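You operate a simulated robot arm through the tools that you are given. There is no shell and no other tool.

Carry out the task below with a simulated two-armed robot. There is one attempt and no reset: what you move stays moved.

TASK
One screw stands proud in the maple rail: clamp the rail and run it down.
Fine: close both clamps of the jig, five newtons each, before driving; leave the seated screw and other clamps alone. No hand at the setter while the controller is on. Hang the driver back where it hung, controller off at the end.

Only the result counts: the job must be done as asked and must still hold three seconds after the hand-in. Knocking over, shifting, dropping, spilling or breaking anything else fails it.

THE ROBOT
Two 7-joint arms with two-finger parallel grippers on one trunk that stands fixed in place. Base frame: the origin is at the foot of the trunk, x ahead of it, y to its left, z up. Lengths are in mm, angles in degrees, forces in N, time in s.
The left shoulder is at [50, 165, 1256], the right one opposite. With the tool pointing down near the work surface each hand reaches from about 240 to 700 mm from the base axis, measured 20 degrees to its own side. Payload 3.91 kg a hand.
The TCP of each hand is the grasp point between the finger pads, 30 mm short of the fingertips. In the tool frame z runs along the fingers and y along their closing line. The gripper opens to 110 mm. The fingers are 20 mm wide and 10 mm thick; the gripper's body (48 by 112 mm) begins 55 mm behind the TCP.
Orientation is that of the tool frame in the base frame, as a unit quaternion [x, y, z, w]. With the fingers straight down and closing along the base's y, the tool's x points along the base's -x, its y along +y and its z along -z.

THE INTERFACE
- The arms move only by the tool move_arm. It takes "left_moves", "right_moves" or both (then of equal length, played together; a hand with none holds still); each is a list of rows, each an object of numbers (a shift or turn left out is 0, a gripper value left out holds the last): "ax", "ay", "az": the turn, a rotation vector about the tool's x, y, z in units of 45 degrees (1.0 is 45 degrees); "dx", "dy", "dz": the shift along the tool's x, y, z in units of 200 mm (1.0 is 200 mm); "claw": the gripper command, from -1 (fully open) to 1 (shut), values between in proportion. In form: [{"ax": .., "ay": .., "az": .., "dx": .., "dy": .., "dz": .., "claw": ..}, ...]. A call has 1 to 20 rows; each row is the pose to reach, as a shift and turn from the pose commanded when the call began, along the tool's axes at that moment. A call with a number of a shift or a turn outside -1 to 1 is refused whole. Each row takes 0.2 s and may step no farther than 50 mm and 8.6 degrees from the row before; otherwise, or with a gripper value out of range, the whole call is refused. A pose out of reach is approached as far as the arm can. The call stops where the force on the tool passes 80 N (or 10 N more than at its start, if that is more) or the arm is blocked; 0.2 s more then pass. The fingers move at their own pace (about 45 mm/s each) and stop on an object; they squeeze with about 36 N. The grip force told is the motor's: it shows also when the fingers shut on nothing. Time passes only in rows, and 0.2 s behind the last, so rows that repeat a pose let the fingers close. The reply holds the time, the measured pose of the TCP, the force on the tool along the base axes, the opening and the grip force, in the units named above and with some noise, with the torque about the TCP (base axes, N m) and any sound that the robot's microphone picked up, and new pictures: "views" is both (left out), scene, wrist or none (wrist: the cameras of the hands that moved).
- Cameras (640 x 400 px; columns grow to the right, rows downward): "scene" is now at [116, 36.3, 1471.8]; the picture's right is [0.39, -0.92, 0.00], its down [-0.13, -0.06, -0.99] and it looks along [0.91, 0.39, -0.14] (base axes); focal length 214 px, centre (320, 200). "left" rides on the left gripper at [72, -17, -103] in its tool frame; the picture's right is [0.23, 0.97, 0.00], its down [-0.76, 0.18, -0.62] and it looks along [-0.61, 0.14, 0.78] (tool axes); focal length 222 px, centre (320, 200). "right" rides on the right gripper at [72, 17, -103] in its tool frame; the picture's right is [-0.23, 0.97, 0.00], its down [-0.76, -0.18, -0.62] and it looks along [-0.61, -0.14, 0.78] (tool axes); focal length 222 px, centre (320, 200).
- move_column(by): slides the trunk up (or, below 0, down) by that many mm; the arms and the scene camera ride with it, the base frame stays. It gives what a move gives, with no picture.
- turn_head(pan, tilt): turns the head with the scene camera to pan (to the left, within 80 degrees either way) and tilt (down, from -29 to 69), counted from straight ahead of the robot. It gives what a move gives, and a new picture of the scene camera.
- pixel_to_xyz(camera, pixels): for up to 12 pixels [column, row] of the newest picture of that camera ("zoom" is the newest enlarged one), the place [x, y, z] in the base frame of the surface seen there, good to about 3 mm. The clock stands still meanwhile.
- inspect(camera, box): a new picture of the part [left, top, right, bottom] of that camera's present view, enlarged. The clock stands still meanwhile.
- job_done(): hands the job in; it is judged then, once.

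Leave the grippers open and the arms clear of the work at the hand-in unless told otherwise.

The tools are called as a command line: name --argument value ..., lists and objects as JSON in quotes. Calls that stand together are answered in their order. move_arm: Moves the arms, as the interface text tells. Its arguments: {"type":"object","properties":{"left_moves":{"type":"array"},"right_moves":{"type":"array"},"views":{"type":"string","enum":["both","scene","wrist","none"]}},"required":[]} The other tools are called the same way: move_column (by) slides the trunk up or down; turn_head (pan, tilt) turns the head that bears the scene camera; pixel_to_xyz (camera, pixels) gives the place of the surface under pixels of a picture; inspect (camera, box) takes an enlarged picture of a part of a camera's view; job_done () hands the job in.

At the start:

```text
time: 0.0
left_tool_pos: [371.9, 385.5, 1495.3]
left_tcp_rot: [0.001, 1.0, 0.001, 0.001]
left_force: [0.0, -0.6, -0.3]
left_wrist_torque: [0.0, 0.01, 0.0]
left_finger_gap: 110.0
left_grasp_force: 0.0
right_tool_pos: [286.7, 17.9, 1495.6]
right_tcp_rot: [0.0, 1.0, 0.001, 0.001]
right_force: [0.3, -0.1, 0.5]
right_wrist_torque: [-0.01, -0.05, 0.02]
right_finger_gap: 110.0
right_grasp_force: 0.1
trunk travel left (down, up): [-477.0, 26.0]
head pan, tilt: [23.1, 8.1]
```

scene: 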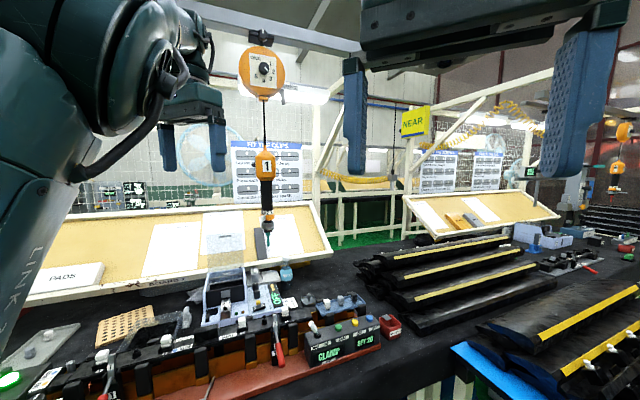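
right: 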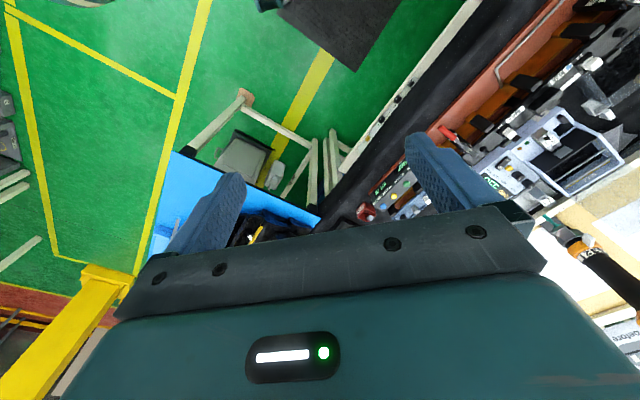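
left: 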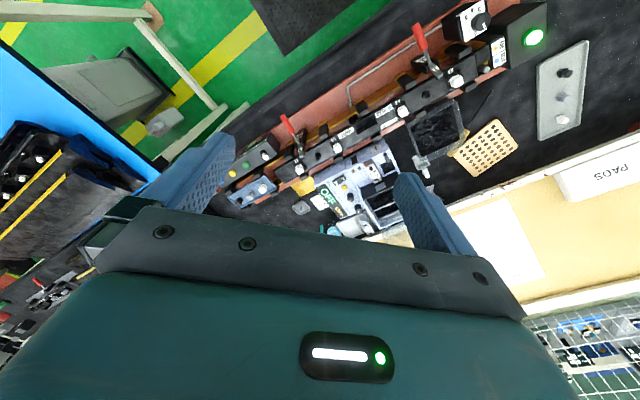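

I see a bench with a rail jig, red-handled toggle clamps, a driver hanging from a balancer (marked "1"), and a controller box with a green light. First I'll look down and to the left for a better overview.

turn_head --pan 40 --tilt 40

```text
time: 1.0
left_tool_pos: [372.8, 385.5, 1495.1]
left_tcp_rot: [0.0, 1.0, 0.001, 0.001]
left_force: [0.4, -0.1, -0.9]
left_wrist_torque: [-0.03, -0.02, 0.03]
left_finger_gap: 109.9
left_grasp_force: 0.0
right_tool_pos: [287.9, 17.3, 1495.5]
right_tcp_rot: [0.0, 1.0, 0.001, -0.001]
right_force: [-1.0, -0.4, 0.7]
right_wrist_torque: [-0.01, -0.03, -0.01]
right_finger_gap: 109.9
right_grasp_force: 0.0
trunk travel left (down, up): [-477.0, 26.0]
head pan, tilt: [40.0, 40.0]
```

scene: 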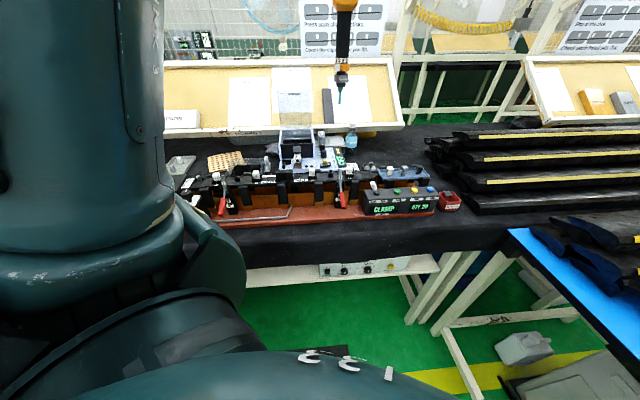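

The jig is around (290,190), with the driver above. I'll enlarge that area, and the controllers too.

inspect --camera "scene" --box '[165, 120, 325, 220]'

inspect --camera "scene" --box '[310, 140, 470, 240]'

inspect --camera "left" --box '[200, 0, 600, 250]'

inspect --camera "right" --box '[320, 0, 640, 200]'

```text
4.00 times, centred on (245, 170) of scene
```

zoom: 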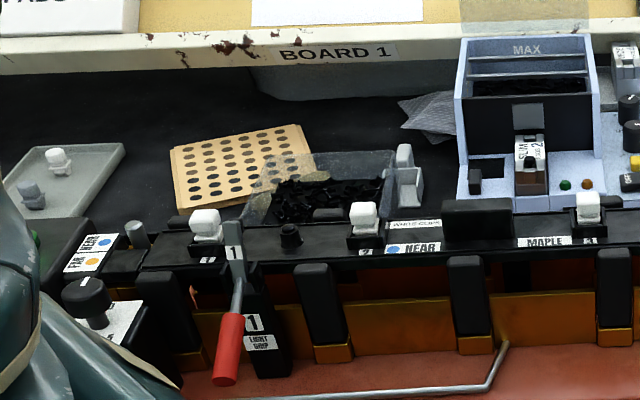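

```text
4.00 times, centred on (390, 190) of scene
```

zoom: 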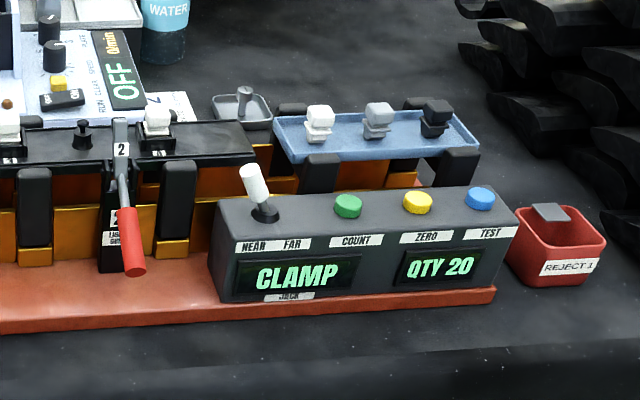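

```text
1.60 times, centred on (400, 125) of left
```

zoom: 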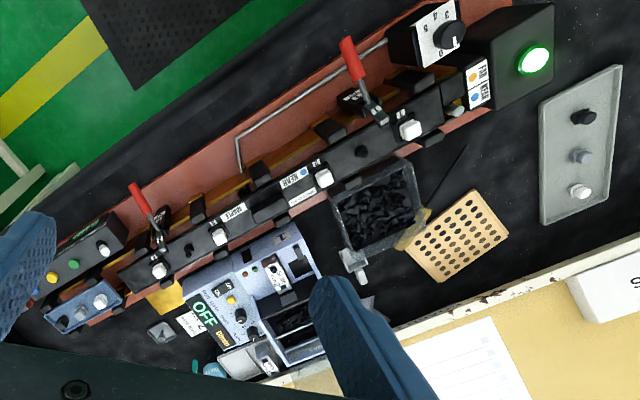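

```text
2.00 times, centred on (480, 100) of right
```

zoom: 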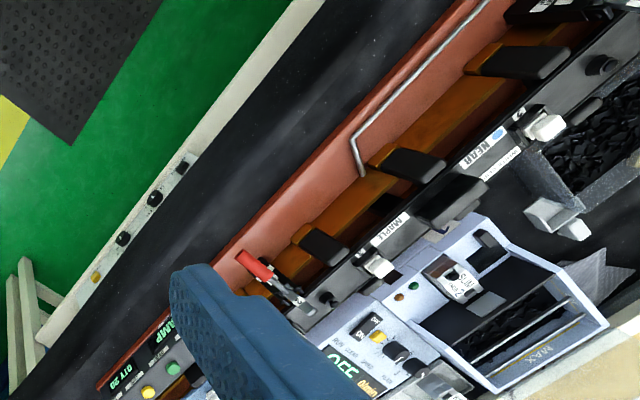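

Many labels here. I'll look at details at higher zoom: the left dial box, the clamps' labels, the feeder, and the maple label.

inspect --camera "scene" --box '[165, 160, 245, 210]'

inspect --camera "scene" --box '[270, 125, 360, 181]'

inspect --camera "scene" --box '[300, 250, 420, 290]'

inspect --camera "left" --box '[400, 0, 560, 100]'

inspect --camera "left" --box '[270, 90, 430, 190]'

```text
8.00 times, centred on (205, 185) of scene
```

zoom: 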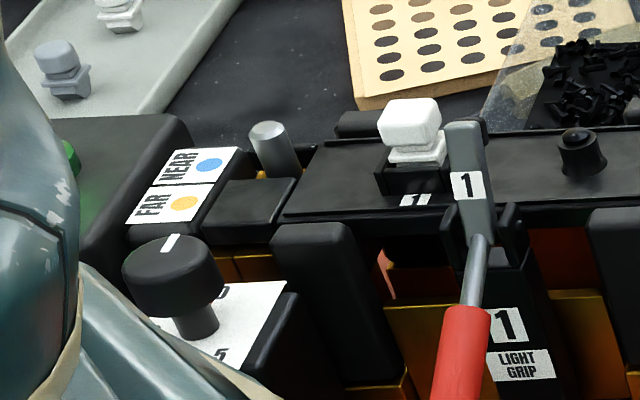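

```text
7.11 times, centred on (315, 153) of scene
```

zoom: 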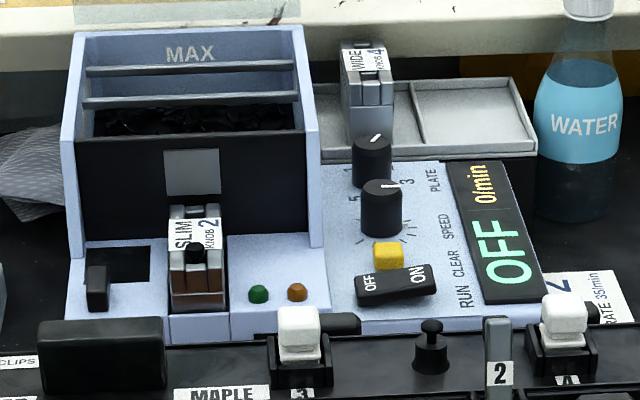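

```text
5.33 times, centred on (360, 270) of scene
```

zoom: 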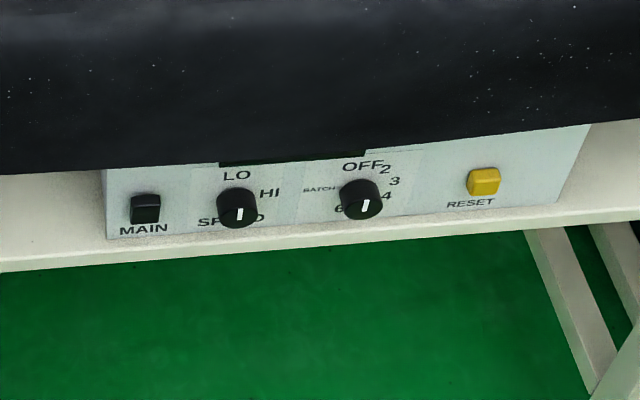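

```text
4.00 times, centred on (480, 50) of left
```

zoom: 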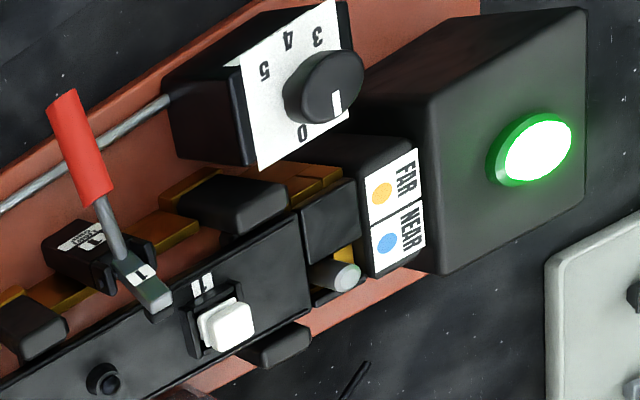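

```text
4.00 times, centred on (350, 140) of left
```

zoom: 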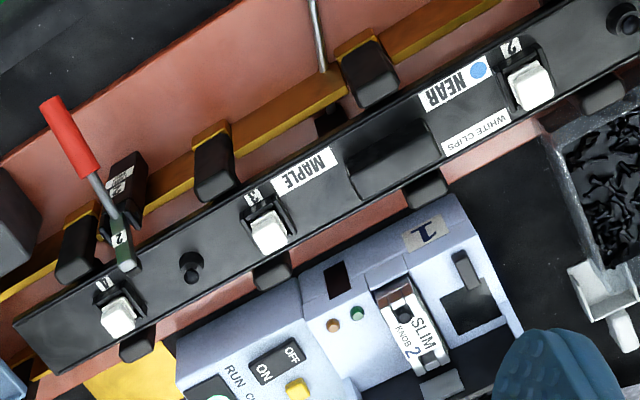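

Next I'll read the wall posters and look at the rest of the surroundings.

turn_head --pan 35 --tilt 0

inspect --camera "scene" --box '[320, 60, 480, 160]'

inspect --camera "scene" --box '[480, 60, 640, 160]'

inspect --camera "scene" --box '[250, 160, 410, 260]'

```text
time: 2.0
left_tool_pos: [373.6, 386.8, 1494.5]
left_tcp_rot: [0.0, 1.0, 0.001, 0.001]
left_force: [-0.4, 0.3, -0.3]
left_wrist_torque: [-0.01, -0.01, 0.04]
left_finger_gap: 110.0
left_grasp_force: 0.1
right_tool_pos: [288.3, 18.3, 1495.2]
right_tcp_rot: [0.0, 1.0, 0.0, 0.0]
right_force: [0.7, 0.2, 0.3]
right_wrist_torque: [0.0, -0.01, 0.05]
right_finger_gap: 109.8
right_grasp_force: 0.0
trunk travel left (down, up): [-477.0, 26.0]
head pan, tilt: [35.0, 0.0]
```

scene: 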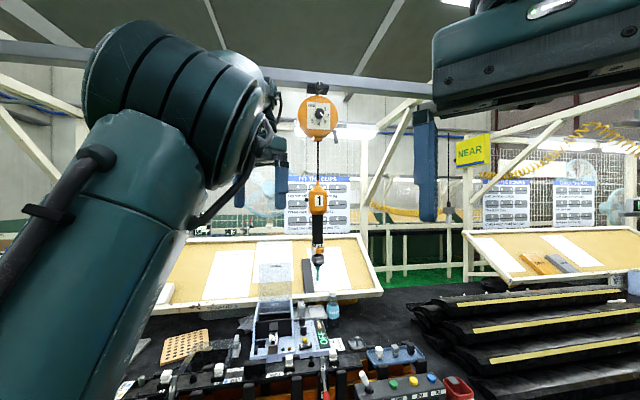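

```text
4.00 times, centred on (400, 110) of scene
```

zoom: 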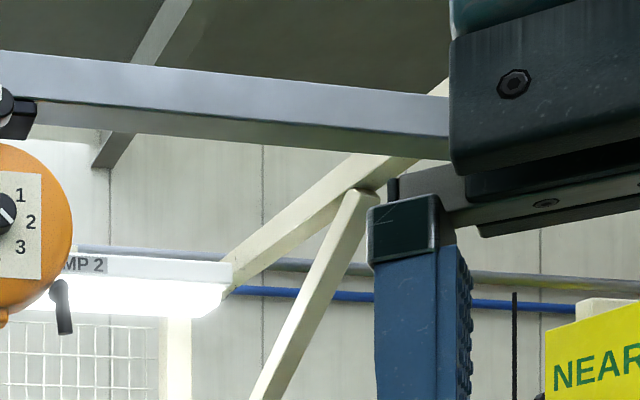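

```text
4.00 times, centred on (560, 110) of scene
```

zoom: 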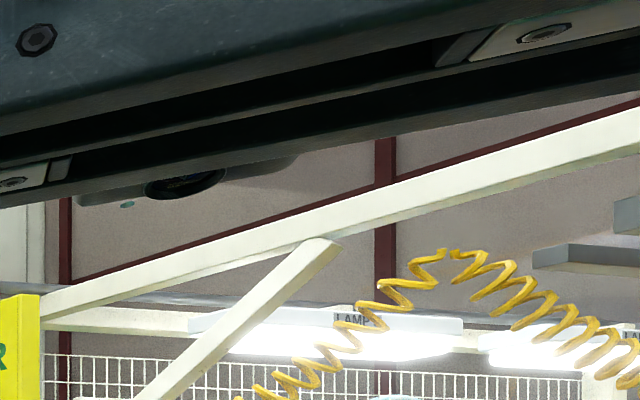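

```text
4.00 times, centred on (330, 210) of scene
```

zoom: 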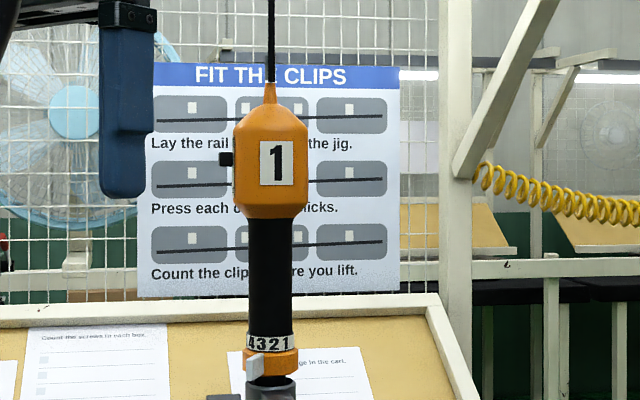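

The driver hangs on a balancer with a small lever; the poster is "FIT THE CLIPS". I'll zoom in on the driver, balancer and board notes.

inspect --camera "scene" --box '[290, 170, 350, 208]'

inspect --camera "scene" --box '[290, 205, 350, 243]'

inspect --camera "scene" --box '[285, 235, 365, 285]'

inspect --camera "scene" --box '[280, 80, 360, 130]'

inspect --camera "scene" --box '[180, 235, 290, 304]'

inspect --camera "scene" --box '[450, 130, 640, 280]'

```text
10.53 times, centred on (320, 189) of scene
```

zoom: 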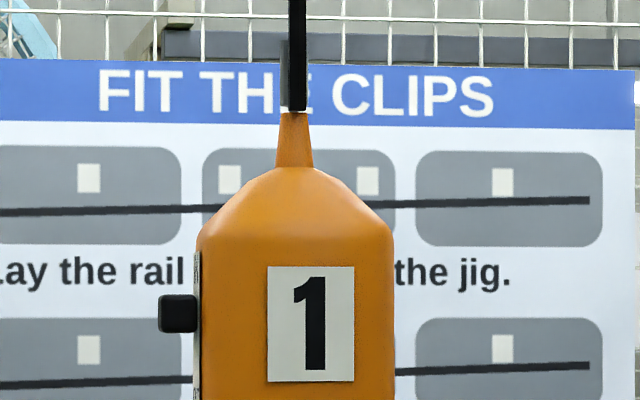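

```text
10.53 times, centred on (320, 224) of scene
```

zoom: 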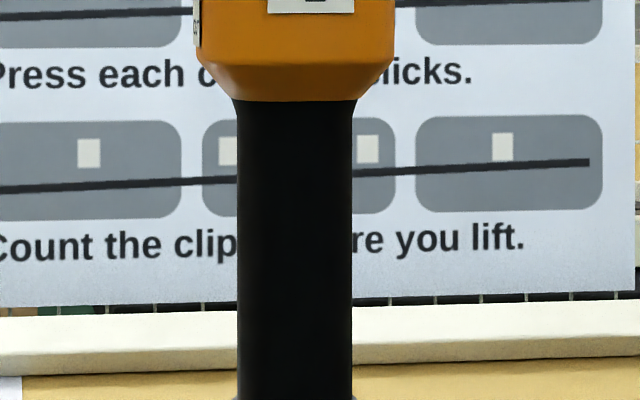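

```text
8.00 times, centred on (325, 260) of scene
```

zoom: 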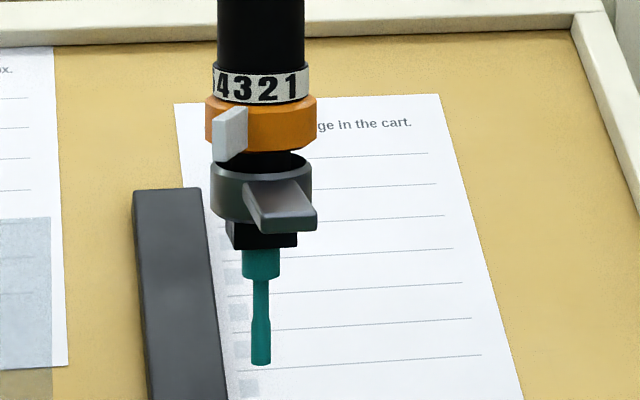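

```text
8.00 times, centred on (320, 105) of scene
```

zoom: 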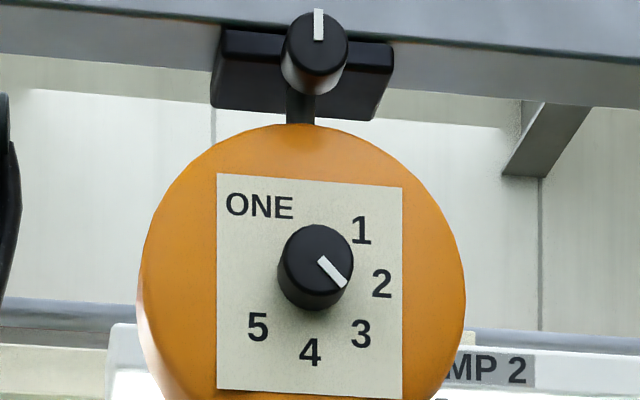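

```text
5.80 times, centred on (235, 270) of scene
```

zoom: 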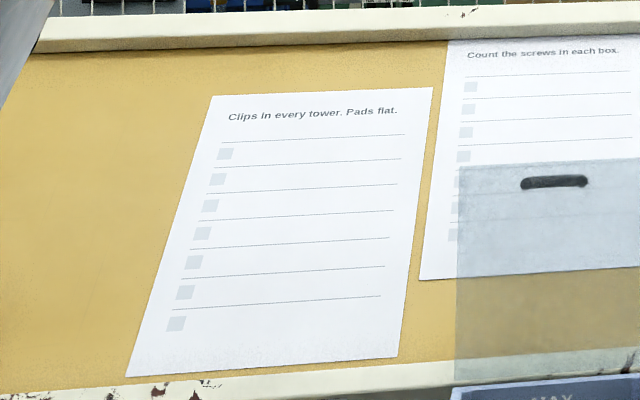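

```text
2.67 times, centred on (545, 205) of scene
```

zoom: 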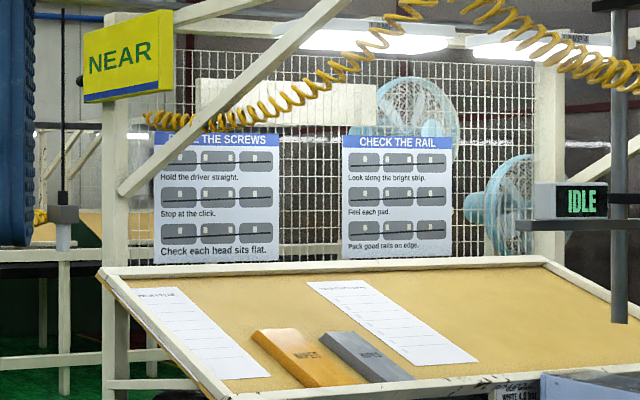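

I'll get rough coordinates: driver body, bit tip, jig box, the jig's red clamp.

pixel_to_xyz --camera "scene" --pixels '[[318, 200], [318, 222], [318, 251], [317, 280], [318, 118], [325, 312], [380, 385], [270, 330], [165, 378], [240, 372], [320, 370], [449, 390]]'

turn_head --pan 55 --tilt 40

```text
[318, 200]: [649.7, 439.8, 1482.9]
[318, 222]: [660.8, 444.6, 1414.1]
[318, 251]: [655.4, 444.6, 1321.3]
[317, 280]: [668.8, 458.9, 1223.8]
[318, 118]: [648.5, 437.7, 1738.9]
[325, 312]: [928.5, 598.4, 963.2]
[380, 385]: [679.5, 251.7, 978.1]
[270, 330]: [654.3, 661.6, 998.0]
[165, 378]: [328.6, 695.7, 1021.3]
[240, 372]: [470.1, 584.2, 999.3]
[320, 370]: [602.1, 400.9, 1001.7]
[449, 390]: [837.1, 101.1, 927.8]
```

```text
time: 3.1
left_tool_pos: [374.3, 386.5, 1494.5]
left_tcp_rot: [0.0, 1.0, 0.001, 0.0]
left_force: [0.0, 0.1, -0.5]
left_wrist_torque: [-0.02, 0.01, 0.01]
left_finger_gap: 110.3
left_grasp_force: 0.1
right_tool_pos: [287.0, 17.7, 1495.0]
right_tcp_rot: [0.0, 1.0, 0.001, 0.0]
right_force: [-0.1, -0.1, 1.0]
right_wrist_torque: [-0.01, 0.01, 0.0]
right_finger_gap: 109.9
right_grasp_force: 0.1
trunk travel left (down, up): [-477.0, 26.0]
head pan, tilt: [55.0, 40.0]
```

scene: 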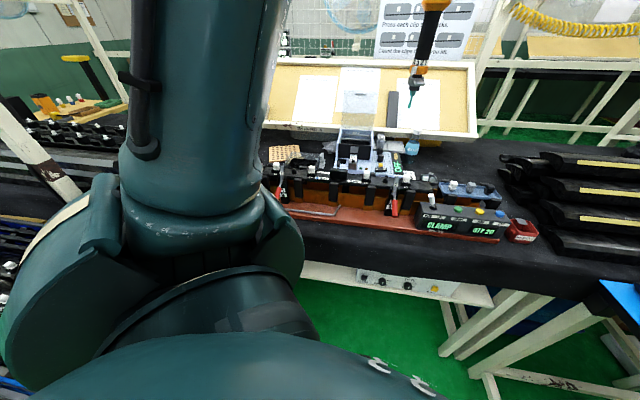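

I'll get coordinates from the left wrist camera of the jig's features (clips 4,3,2,1, screws, labels, dial, green lamp).

pixel_to_xyz --camera "left" --pixels '[[300, 169], [318, 157], [337, 149], [346, 133], [402, 111], [427, 94], [457, 81], [481, 22], [486, 69], [535, 37], [330, 162], [290, 127]]'

inspect --camera "left" --box '[280, 130, 360, 180]'

inspect --camera "left" --box '[400, 60, 480, 110]'

```text
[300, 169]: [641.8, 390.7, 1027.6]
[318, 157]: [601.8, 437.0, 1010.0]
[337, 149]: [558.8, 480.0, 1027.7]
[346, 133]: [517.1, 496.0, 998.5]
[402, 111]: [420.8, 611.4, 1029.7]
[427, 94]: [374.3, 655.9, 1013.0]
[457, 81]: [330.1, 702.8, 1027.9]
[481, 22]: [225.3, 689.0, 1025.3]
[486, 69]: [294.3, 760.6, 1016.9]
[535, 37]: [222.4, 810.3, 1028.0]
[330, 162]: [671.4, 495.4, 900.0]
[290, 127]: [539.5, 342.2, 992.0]
```

```text
8.00 times, centred on (320, 155) of left
```

zoom: 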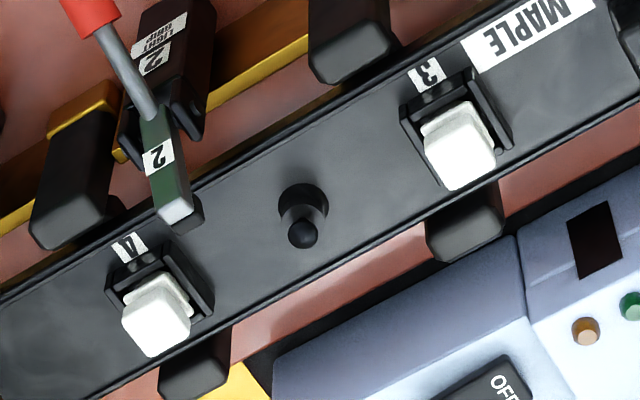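

```text
8.00 times, centred on (440, 85) of left
```

zoom: 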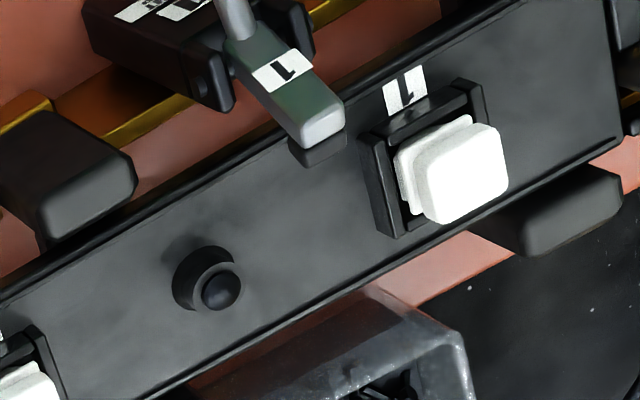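

Two screws are visible on the rail, one at about (602,437) near clamp 2 and one at about (374,656) near clamp 1. I'll bring the left hand, well above the bench, for a close look at the left end of the jig.

move_arm --left_moves '[{"dx": 0.09, "dy": 0.13, "dz": 0.14, "claw": -1}, {"dx": 0.18, "dy": 0.26, "dz": 0.28}, {"dx": 0.27, "dy": 0.39, "dz": 0.42}, {"dx": 0.36, "dy": 0.52, "dz": 0.56}, {"dx": 0.45, "dy": 0.65, "dz": 0.7}, {"dx": 0.54, "dy": 0.78, "dz": 0.84}, {"dx": 0.63, "dy": 0.91, "dz": 0.98}]' --views "both"

```text
time: 4.7
left_tool_pos: [247.8, 573.6, 1299.7]
left_tcp_rot: [0.001, 1.0, 0.001, 0.001]
left_force: [1.1, 0.5, 0.6]
left_wrist_torque: [-0.03, -0.02, -0.01]
left_finger_gap: 110.1
left_grasp_force: 0.0
right_tool_pos: [288.0, 19.4, 1494.7]
right_tcp_rot: [0.0, 1.0, 0.0, 0.0]
right_force: [0.1, 0.4, -0.1]
right_wrist_torque: [-0.02, -0.02, 0.0]
right_finger_gap: 110.0
right_grasp_force: 0.0
trunk travel left (down, up): [-477.0, 26.0]
head pan, tilt: [55.0, 40.0]
```

scene: 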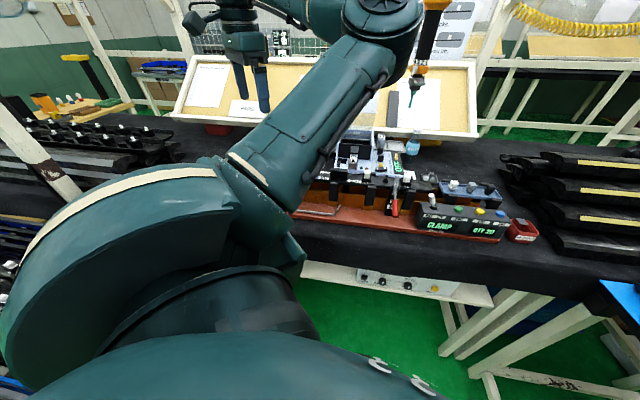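
left: 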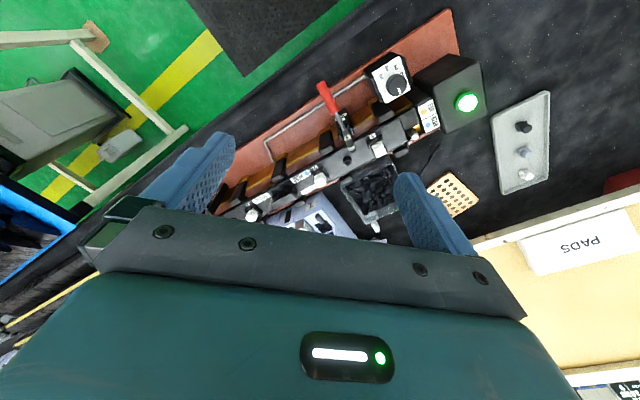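

The hand is well clear of the driver. I'll zoom in on the left part of the jig with this camera.

inspect --camera "left" --box '[350, 40, 510, 140]'

inspect --camera "left" --box '[300, 70, 420, 145]'

inspect --camera "left" --box '[220, 130, 400, 242]'

```text
4.00 times, centred on (430, 90) of left
```

zoom: 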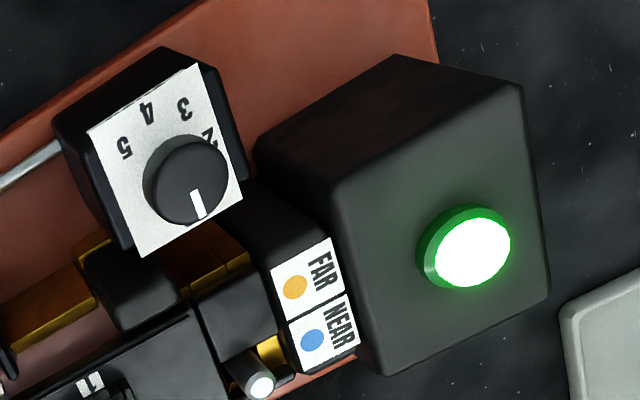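

```text
5.33 times, centred on (360, 108) of left
```

zoom: 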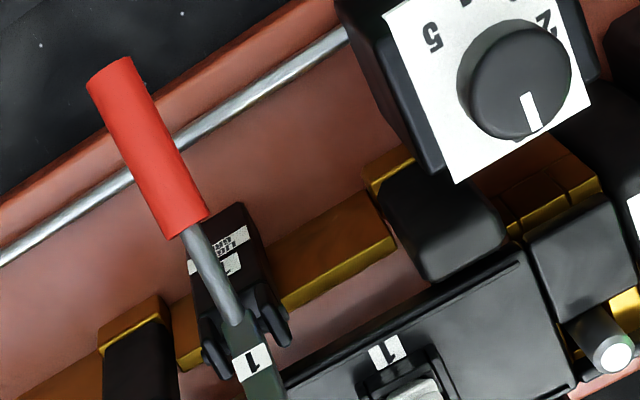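

```text
3.56 times, centred on (310, 186) of left
```

zoom: 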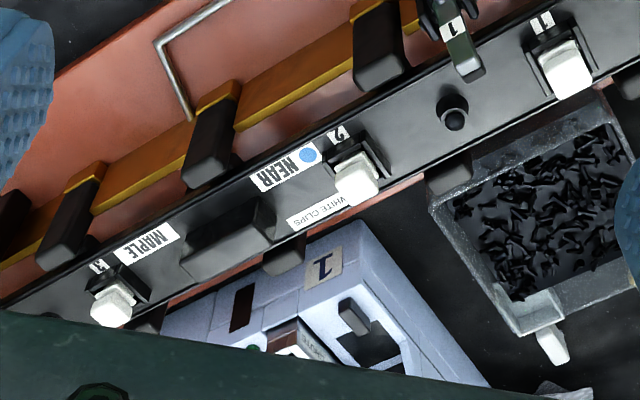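

The dial box (numbers 0–5) and the green lamp box need a closer look. I'll move the left hand down and back so its camera sees the dial at close range, still well above the bench.

move_arm --left_moves '[{"dx": 0.12, "dy": 0.11, "dz": 0.16}, {"dx": 0.24, "dy": 0.22, "dz": 0.32}, {"dx": 0.37, "dy": 0.33, "dz": 0.48}, {"dx": 0.49, "dy": 0.43, "dz": 0.65}]' --views "wrist"

inspect --camera "left" --box '[340, 40, 500, 140]'

```text
time: 5.7
left_tool_pos: [148.6, 655.0, 1166.7]
left_tcp_rot: [0.001, 1.0, 0.002, 0.001]
left_force: [-1.2, 0.4, -0.2]
left_wrist_torque: [0.0, -0.01, -0.01]
left_finger_gap: 109.9
left_grasp_force: 0.1
right_tool_pos: [287.5, 18.8, 1495.8]
right_tcp_rot: [0.0, 1.0, 0.0, 0.0]
right_force: [-0.6, 0.1, 0.3]
right_wrist_torque: [-0.01, 0.02, -0.02]
right_finger_gap: 110.0
right_grasp_force: 0.0
trunk travel left (down, up): [-477.0, 26.0]
head pan, tilt: [55.0, 40.0]
```

left: 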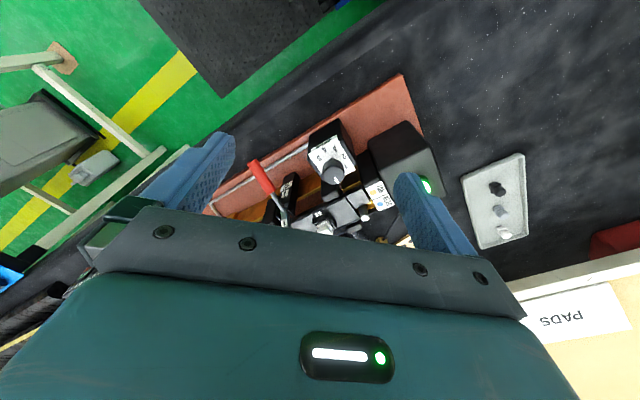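

```text
4.00 times, centred on (420, 90) of left
```

zoom: 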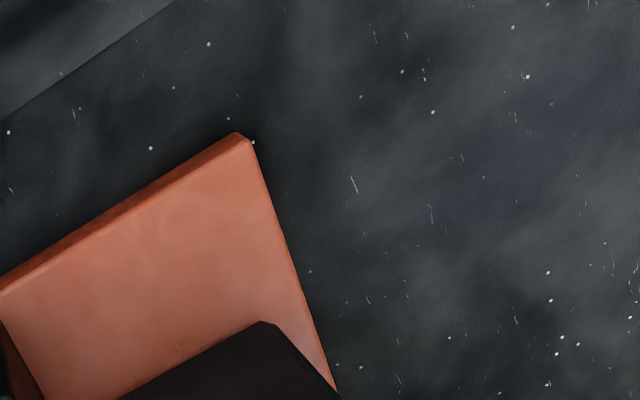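

The dial is at about (330,160) in this picture. I'll enlarge it.

inspect --camera "left" --box '[290, 115, 390, 178]'

inspect --camera "left" --box '[200, 150, 400, 275]'

pixel_to_xyz --camera "left" --pixels '[[331, 175], [318, 155], [333, 172], [255, 170], [275, 195], [365, 215], [428, 186], [330, 145]]'

```text
6.35 times, centred on (340, 146) of left
```

zoom: 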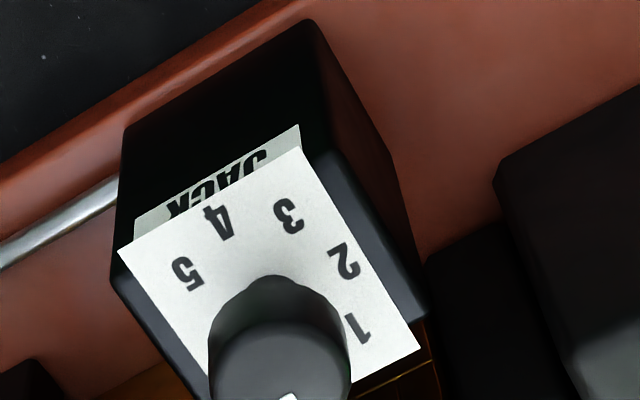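

```text
3.20 times, centred on (300, 212) of left
```

zoom: 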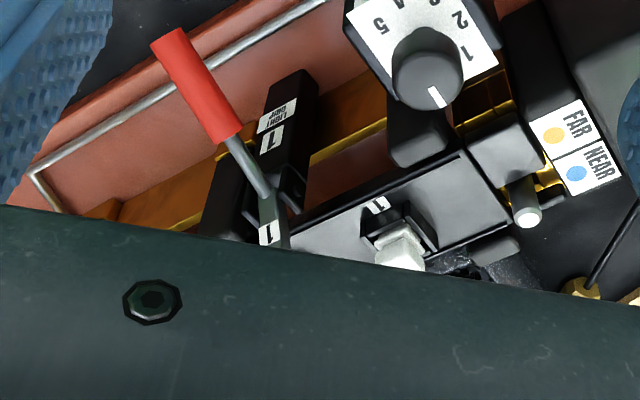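

```text
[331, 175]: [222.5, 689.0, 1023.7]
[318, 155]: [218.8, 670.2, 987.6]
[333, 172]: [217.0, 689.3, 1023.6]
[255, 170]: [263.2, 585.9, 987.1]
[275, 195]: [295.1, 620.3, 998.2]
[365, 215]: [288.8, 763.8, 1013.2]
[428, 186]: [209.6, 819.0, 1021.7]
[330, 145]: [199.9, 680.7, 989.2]
```

The dial box is marked "JACK", numbered 0–5, and the display box also carries "JACK". Now I'll check the under-bench box's position and the display box.

pixel_to_xyz --camera "scene" --pixels '[[364, 279], [383, 280], [408, 284], [434, 289], [440, 226], [484, 231], [433, 197], [458, 207], [480, 210], [500, 213], [397, 205], [520, 232]]'

inspect --camera "scene" --box '[340, 255, 500, 310]'

inspect --camera "scene" --box '[320, 150, 420, 212]'

inspect --camera "scene" --box '[410, 180, 510, 242]'

```text
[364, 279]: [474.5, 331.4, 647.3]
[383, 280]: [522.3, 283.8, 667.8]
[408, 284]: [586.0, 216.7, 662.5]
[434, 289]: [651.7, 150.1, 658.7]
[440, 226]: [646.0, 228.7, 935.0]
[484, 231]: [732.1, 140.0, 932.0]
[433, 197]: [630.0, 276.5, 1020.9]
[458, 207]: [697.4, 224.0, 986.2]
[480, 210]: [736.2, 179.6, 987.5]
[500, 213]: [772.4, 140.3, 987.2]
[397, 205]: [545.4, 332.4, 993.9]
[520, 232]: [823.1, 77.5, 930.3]
```

```text
4.00 times, centred on (420, 282) of scene
```

zoom: 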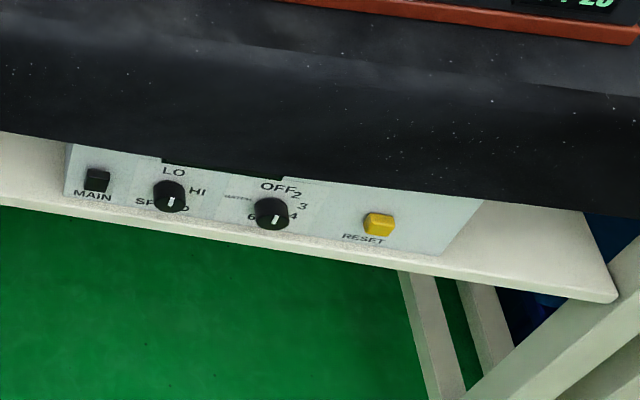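

```text
6.40 times, centred on (370, 181) of scene
```

zoom: 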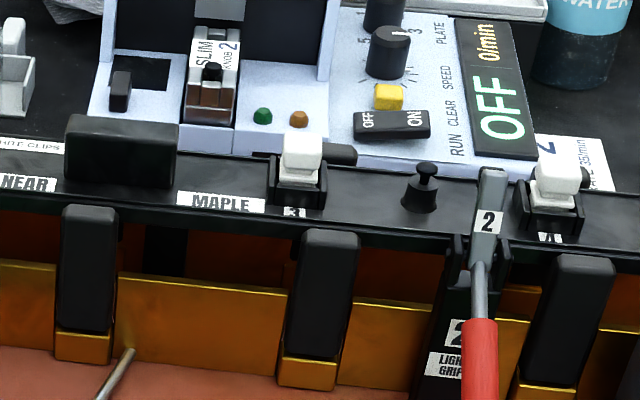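

```text
6.40 times, centred on (460, 211) of scene
```

zoom: 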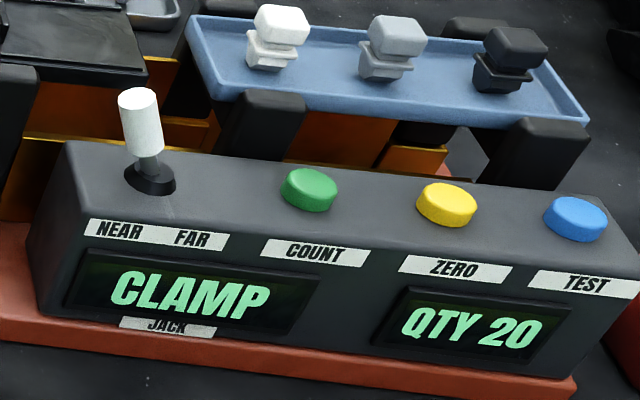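

Screw near clamp 2 (zoom (425,170)) clearly has its head up on a bare shank, so that's the proud one. Before acting I'll check the far station to the right for other clamps/labels.

turn_head --pan 0 --tilt 15

inspect --camera "scene" --box '[160, 150, 400, 300]'

inspect --camera "scene" --box '[400, 150, 640, 300]'

```text
time: 7.0
left_tool_pos: [149.8, 652.9, 1168.5]
left_tcp_rot: [0.0, 1.0, 0.001, 0.0]
left_force: [0.5, -0.5, 0.2]
left_wrist_torque: [0.05, -0.02, -0.01]
left_finger_gap: 110.1
left_grasp_force: 0.2
right_tool_pos: [286.9, 18.2, 1495.4]
right_tcp_rot: [0.0, 1.0, 0.001, 0.0]
right_force: [-0.1, 0.2, -0.5]
right_wrist_torque: [-0.01, -0.01, 0.01]
right_finger_gap: 110.1
right_grasp_force: 0.0
trunk travel left (down, up): [-477.0, 26.0]
head pan, tilt: [0.0, 15.0]
```

scene: 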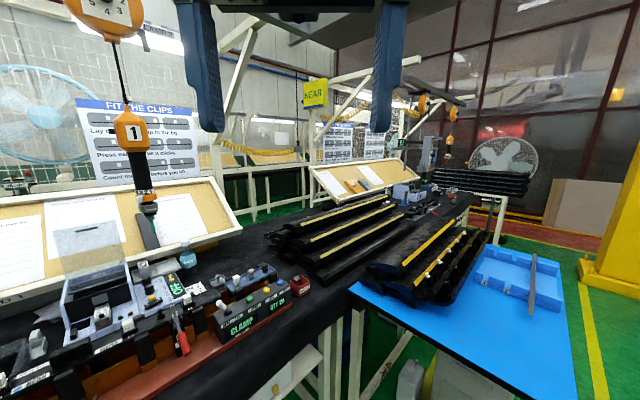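

```text
2.67 times, centred on (280, 225) of scene
```

zoom: 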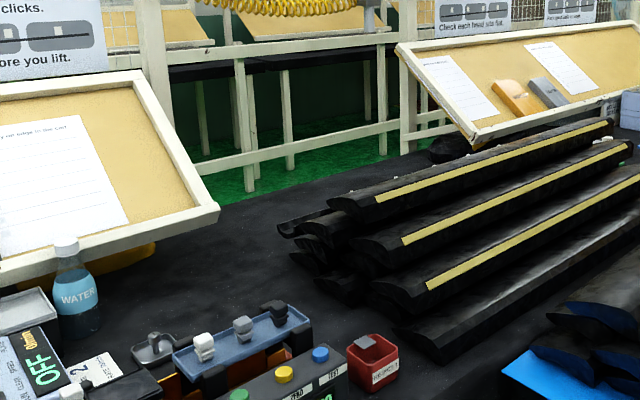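

```text
2.67 times, centred on (520, 225) of scene
```

zoom: 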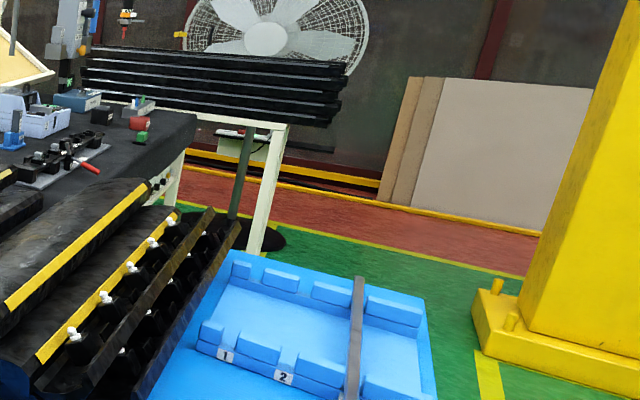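

A far bench has another red-handled clamp. I'll enlarge it, then look left.

inspect --camera "scene" --box '[385, 160, 485, 222]'

turn_head --pan 80 --tilt 30

inspect --camera "scene" --box '[0, 60, 320, 260]'

```text
6.40 times, centred on (435, 191) of scene
```

zoom: 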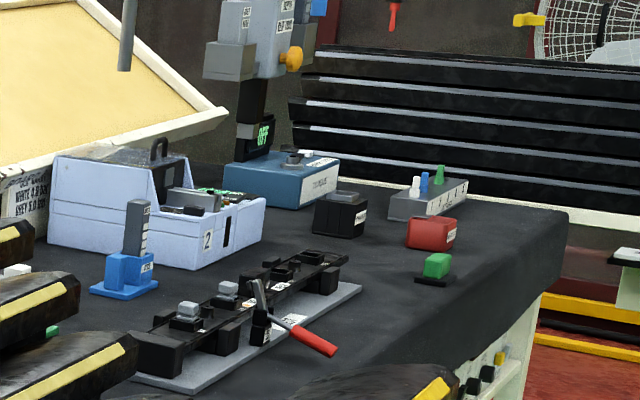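

```text
time: 8.5
left_tool_pos: [149.2, 653.5, 1168.3]
left_tcp_rot: [0.0, 1.0, 0.001, 0.001]
left_force: [-0.1, 0.2, 0.1]
left_wrist_torque: [0.02, -0.01, -0.01]
left_finger_gap: 109.9
left_grasp_force: 0.0
right_tool_pos: [287.9, 17.9, 1494.1]
right_tcp_rot: [0.0, 1.0, 0.001, 0.001]
right_force: [-0.1, 0.3, 0.8]
right_wrist_torque: [-0.01, -0.01, -0.01]
right_finger_gap: 109.9
right_grasp_force: 0.0
trunk travel left (down, up): [-477.0, 26.0]
head pan, tilt: [80.0, 30.0]
```

scene: 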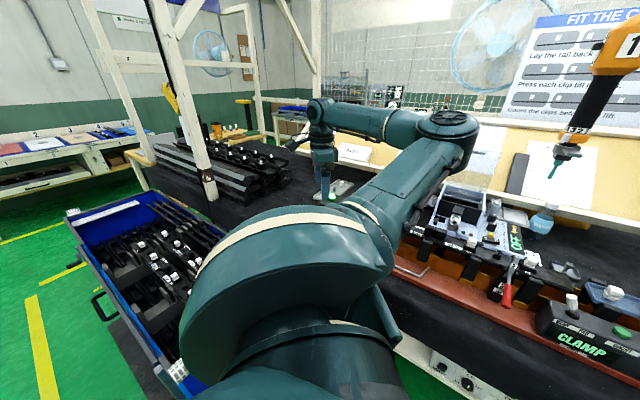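

```text
2.00 times, centred on (160, 160) of scene
```

zoom: 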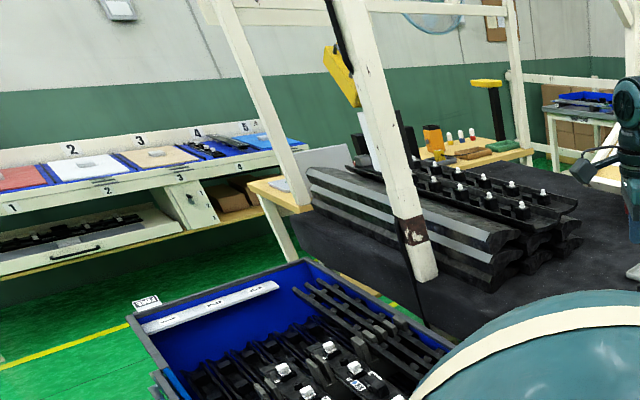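

I'll use the left wrist picture to measure points along clamp 1's lever (handle end, handle root, rod, number block).

pixel_to_xyz --camera "left" --pixels '[[253, 163], [262, 178], [270, 190], [277, 200], [283, 212], [284, 222], [290, 180], [284, 188], [325, 225], [318, 218], [264, 240], [345, 215]]'

inspect --camera "left" --box '[235, 150, 335, 213]'

```text
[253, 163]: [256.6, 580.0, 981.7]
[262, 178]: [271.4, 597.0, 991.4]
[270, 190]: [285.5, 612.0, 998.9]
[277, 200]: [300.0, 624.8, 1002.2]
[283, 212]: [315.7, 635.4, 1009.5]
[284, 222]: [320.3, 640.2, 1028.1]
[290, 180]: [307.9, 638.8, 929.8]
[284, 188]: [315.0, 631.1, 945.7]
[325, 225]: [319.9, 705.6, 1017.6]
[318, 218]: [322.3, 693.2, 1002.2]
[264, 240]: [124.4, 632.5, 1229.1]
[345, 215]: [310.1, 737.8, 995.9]
```

```text
6.35 times, centred on (285, 182) of left
```

zoom: 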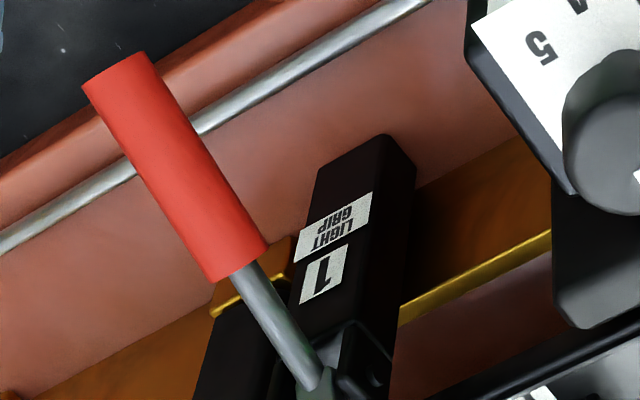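

Clamp lever 1 slopes up toward the rail: handle end at z≈982, number block at z≈1028 above the rail's edge – looks open. I want a side view, so I'll raise the left hand first, then lower the trunk to bring the head camera close to rail level.

move_arm --left_moves '[{"dz": -0.24}, {"dz": -0.48}, {"dz": -0.72}, {"dz": -0.96}]' --views "none"

move_arm --left_moves '[{"dz": -0.24, "dx": 0.1}, {"dz": -0.48, "dx": 0.2}, {"dz": -0.72, "dx": 0.3}, {"dz": -0.8, "dx": 0.3}]' --views "none"

```text
time: 9.5
left_tool_pos: [148.5, 650.3, 1363.6]
left_tcp_rot: [0.001, 1.0, 0.001, 0.001]
left_force: [-0.9, 0.0, -0.1]
left_wrist_torque: [-0.01, -0.01, 0.01]
left_finger_gap: 109.9
left_grasp_force: 0.2
right_tool_pos: [287.8, 17.2, 1495.0]
right_tcp_rot: [-0.001, 1.0, 0.001, 0.0]
right_force: [0.3, -0.4, 0.1]
right_wrist_torque: [0.0, -0.02, 0.0]
right_finger_gap: 110.1
right_grasp_force: 0.1
trunk travel left (down, up): [-477.0, 26.0]
head pan, tilt: [80.0, 30.0]
```

```text
refused: row 1 steps farther than a row can; nothing moved
```

move_arm --left_moves '[{"dz": -0.2, "dx": 0.1}, {"dz": -0.4, "dx": 0.2}, {"dz": -0.6, "dx": 0.3}, {"dz": -0.75, "dx": 0.3}]' --views "none"

turn_head --pan 45 --tilt 30

```text
time: 10.5
left_tool_pos: [90.2, 641.3, 1482.4]
left_tcp_rot: [0.0, 1.0, 0.002, 0.0]
left_force: [-0.3, -0.1, 0.5]
left_wrist_torque: [-0.01, 0.03, 0.03]
left_finger_gap: 110.0
left_grasp_force: 0.0
left hand out of reach, approached as far as the arm can: row 3, 4
right_tool_pos: [288.4, 18.2, 1494.7]
right_tcp_rot: [-0.001, 1.0, 0.001, -0.001]
right_force: [-0.2, 0.3, -0.5]
right_wrist_torque: [0.01, 0.04, 0.0]
right_finger_gap: 110.1
right_grasp_force: 0.0
trunk travel left (down, up): [-477.0, 26.0]
head pan, tilt: [80.0, 30.0]
```

```text
time: 11.5
left_tool_pos: [88.0, 641.5, 1481.6]
left_tcp_rot: [0.0, 1.0, 0.003, 0.001]
left_force: [-0.1, -0.8, -0.3]
left_wrist_torque: [-0.01, 0.02, 0.02]
left_finger_gap: 110.0
left_grasp_force: 0.1
right_tool_pos: [288.3, 17.2, 1495.1]
right_tcp_rot: [0.001, 1.0, 0.001, 0.001]
right_force: [0.6, -0.2, -0.2]
right_wrist_torque: [0.03, 0.0, -0.01]
right_finger_gap: 109.8
right_grasp_force: 0.1
trunk travel left (down, up): [-477.0, 26.0]
head pan, tilt: [45.0, 30.0]
```

scene: 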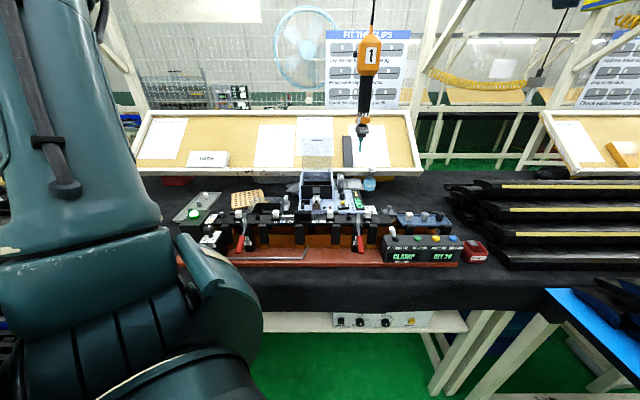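

The whole jig is visible. I'll lower the trunk 300 mm for a more level view (left hand stays about 120 mm over anything on the bench).

move_column --by -300

turn_head --pan 45 --tilt 18

inspect --camera "scene" --box '[200, 130, 360, 230]'

inspect --camera "scene" --box '[340, 130, 500, 230]'

```text
time: 14.5
left_tool_pos: [88.2, 641.2, 1181.7]
left_tcp_rot: [0.001, 1.0, 0.002, 0.001]
left_force: [-0.5, -0.4, 0.2]
left_wrist_torque: [0.01, -0.01, -0.01]
left_finger_gap: 110.2
left_grasp_force: 0.1
right_tool_pos: [287.6, 17.0, 1196.6]
right_tcp_rot: [0.001, 1.0, 0.001, 0.0]
right_force: [0.5, 0.6, -0.2]
right_wrist_torque: [-0.02, -0.01, 0.0]
right_finger_gap: 110.4
right_grasp_force: 0.0
trunk travel left (down, up): [-177.0, 326.0]
head pan, tilt: [45.0, 30.0]
```

```text
time: 15.2
left_tool_pos: [88.2, 640.1, 1180.8]
left_tcp_rot: [0.001, 1.0, 0.003, 0.001]
left_force: [-0.1, 0.1, -0.1]
left_wrist_torque: [0.01, 0.02, -0.04]
left_finger_gap: 109.9
left_grasp_force: 0.0
right_tool_pos: [288.7, 17.9, 1195.6]
right_tcp_rot: [0.001, 1.0, 0.001, 0.0]
right_force: [-0.1, 0.1, 1.2]
right_wrist_torque: [-0.01, 0.0, 0.0]
right_finger_gap: 109.7
right_grasp_force: 0.1
trunk travel left (down, up): [-177.0, 326.0]
head pan, tilt: [45.0, 18.0]
```

scene: 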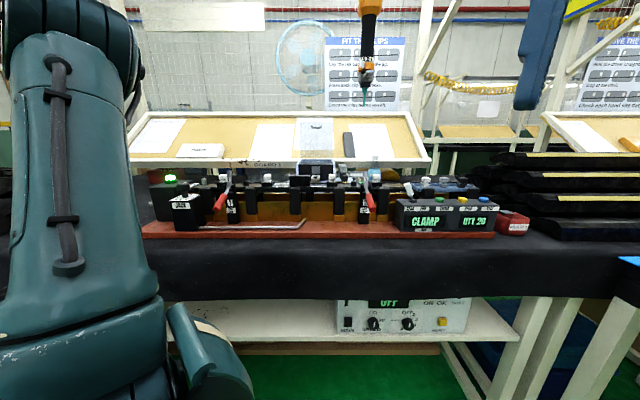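

```text
4.00 times, centred on (280, 180) of scene
```

zoom: 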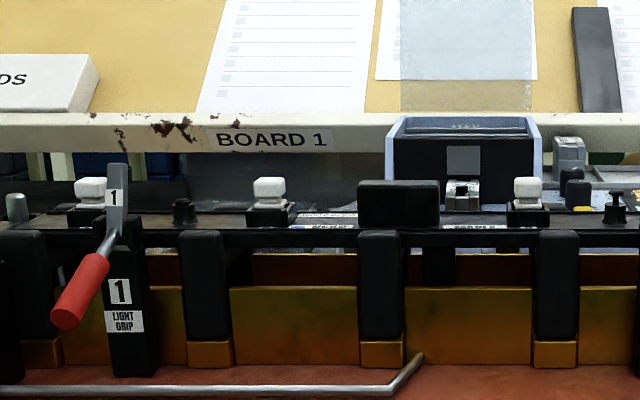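

```text
4.00 times, centred on (420, 180) of scene
```

zoom: 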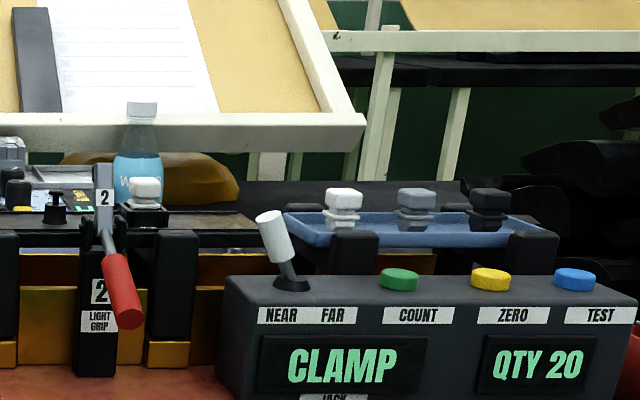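

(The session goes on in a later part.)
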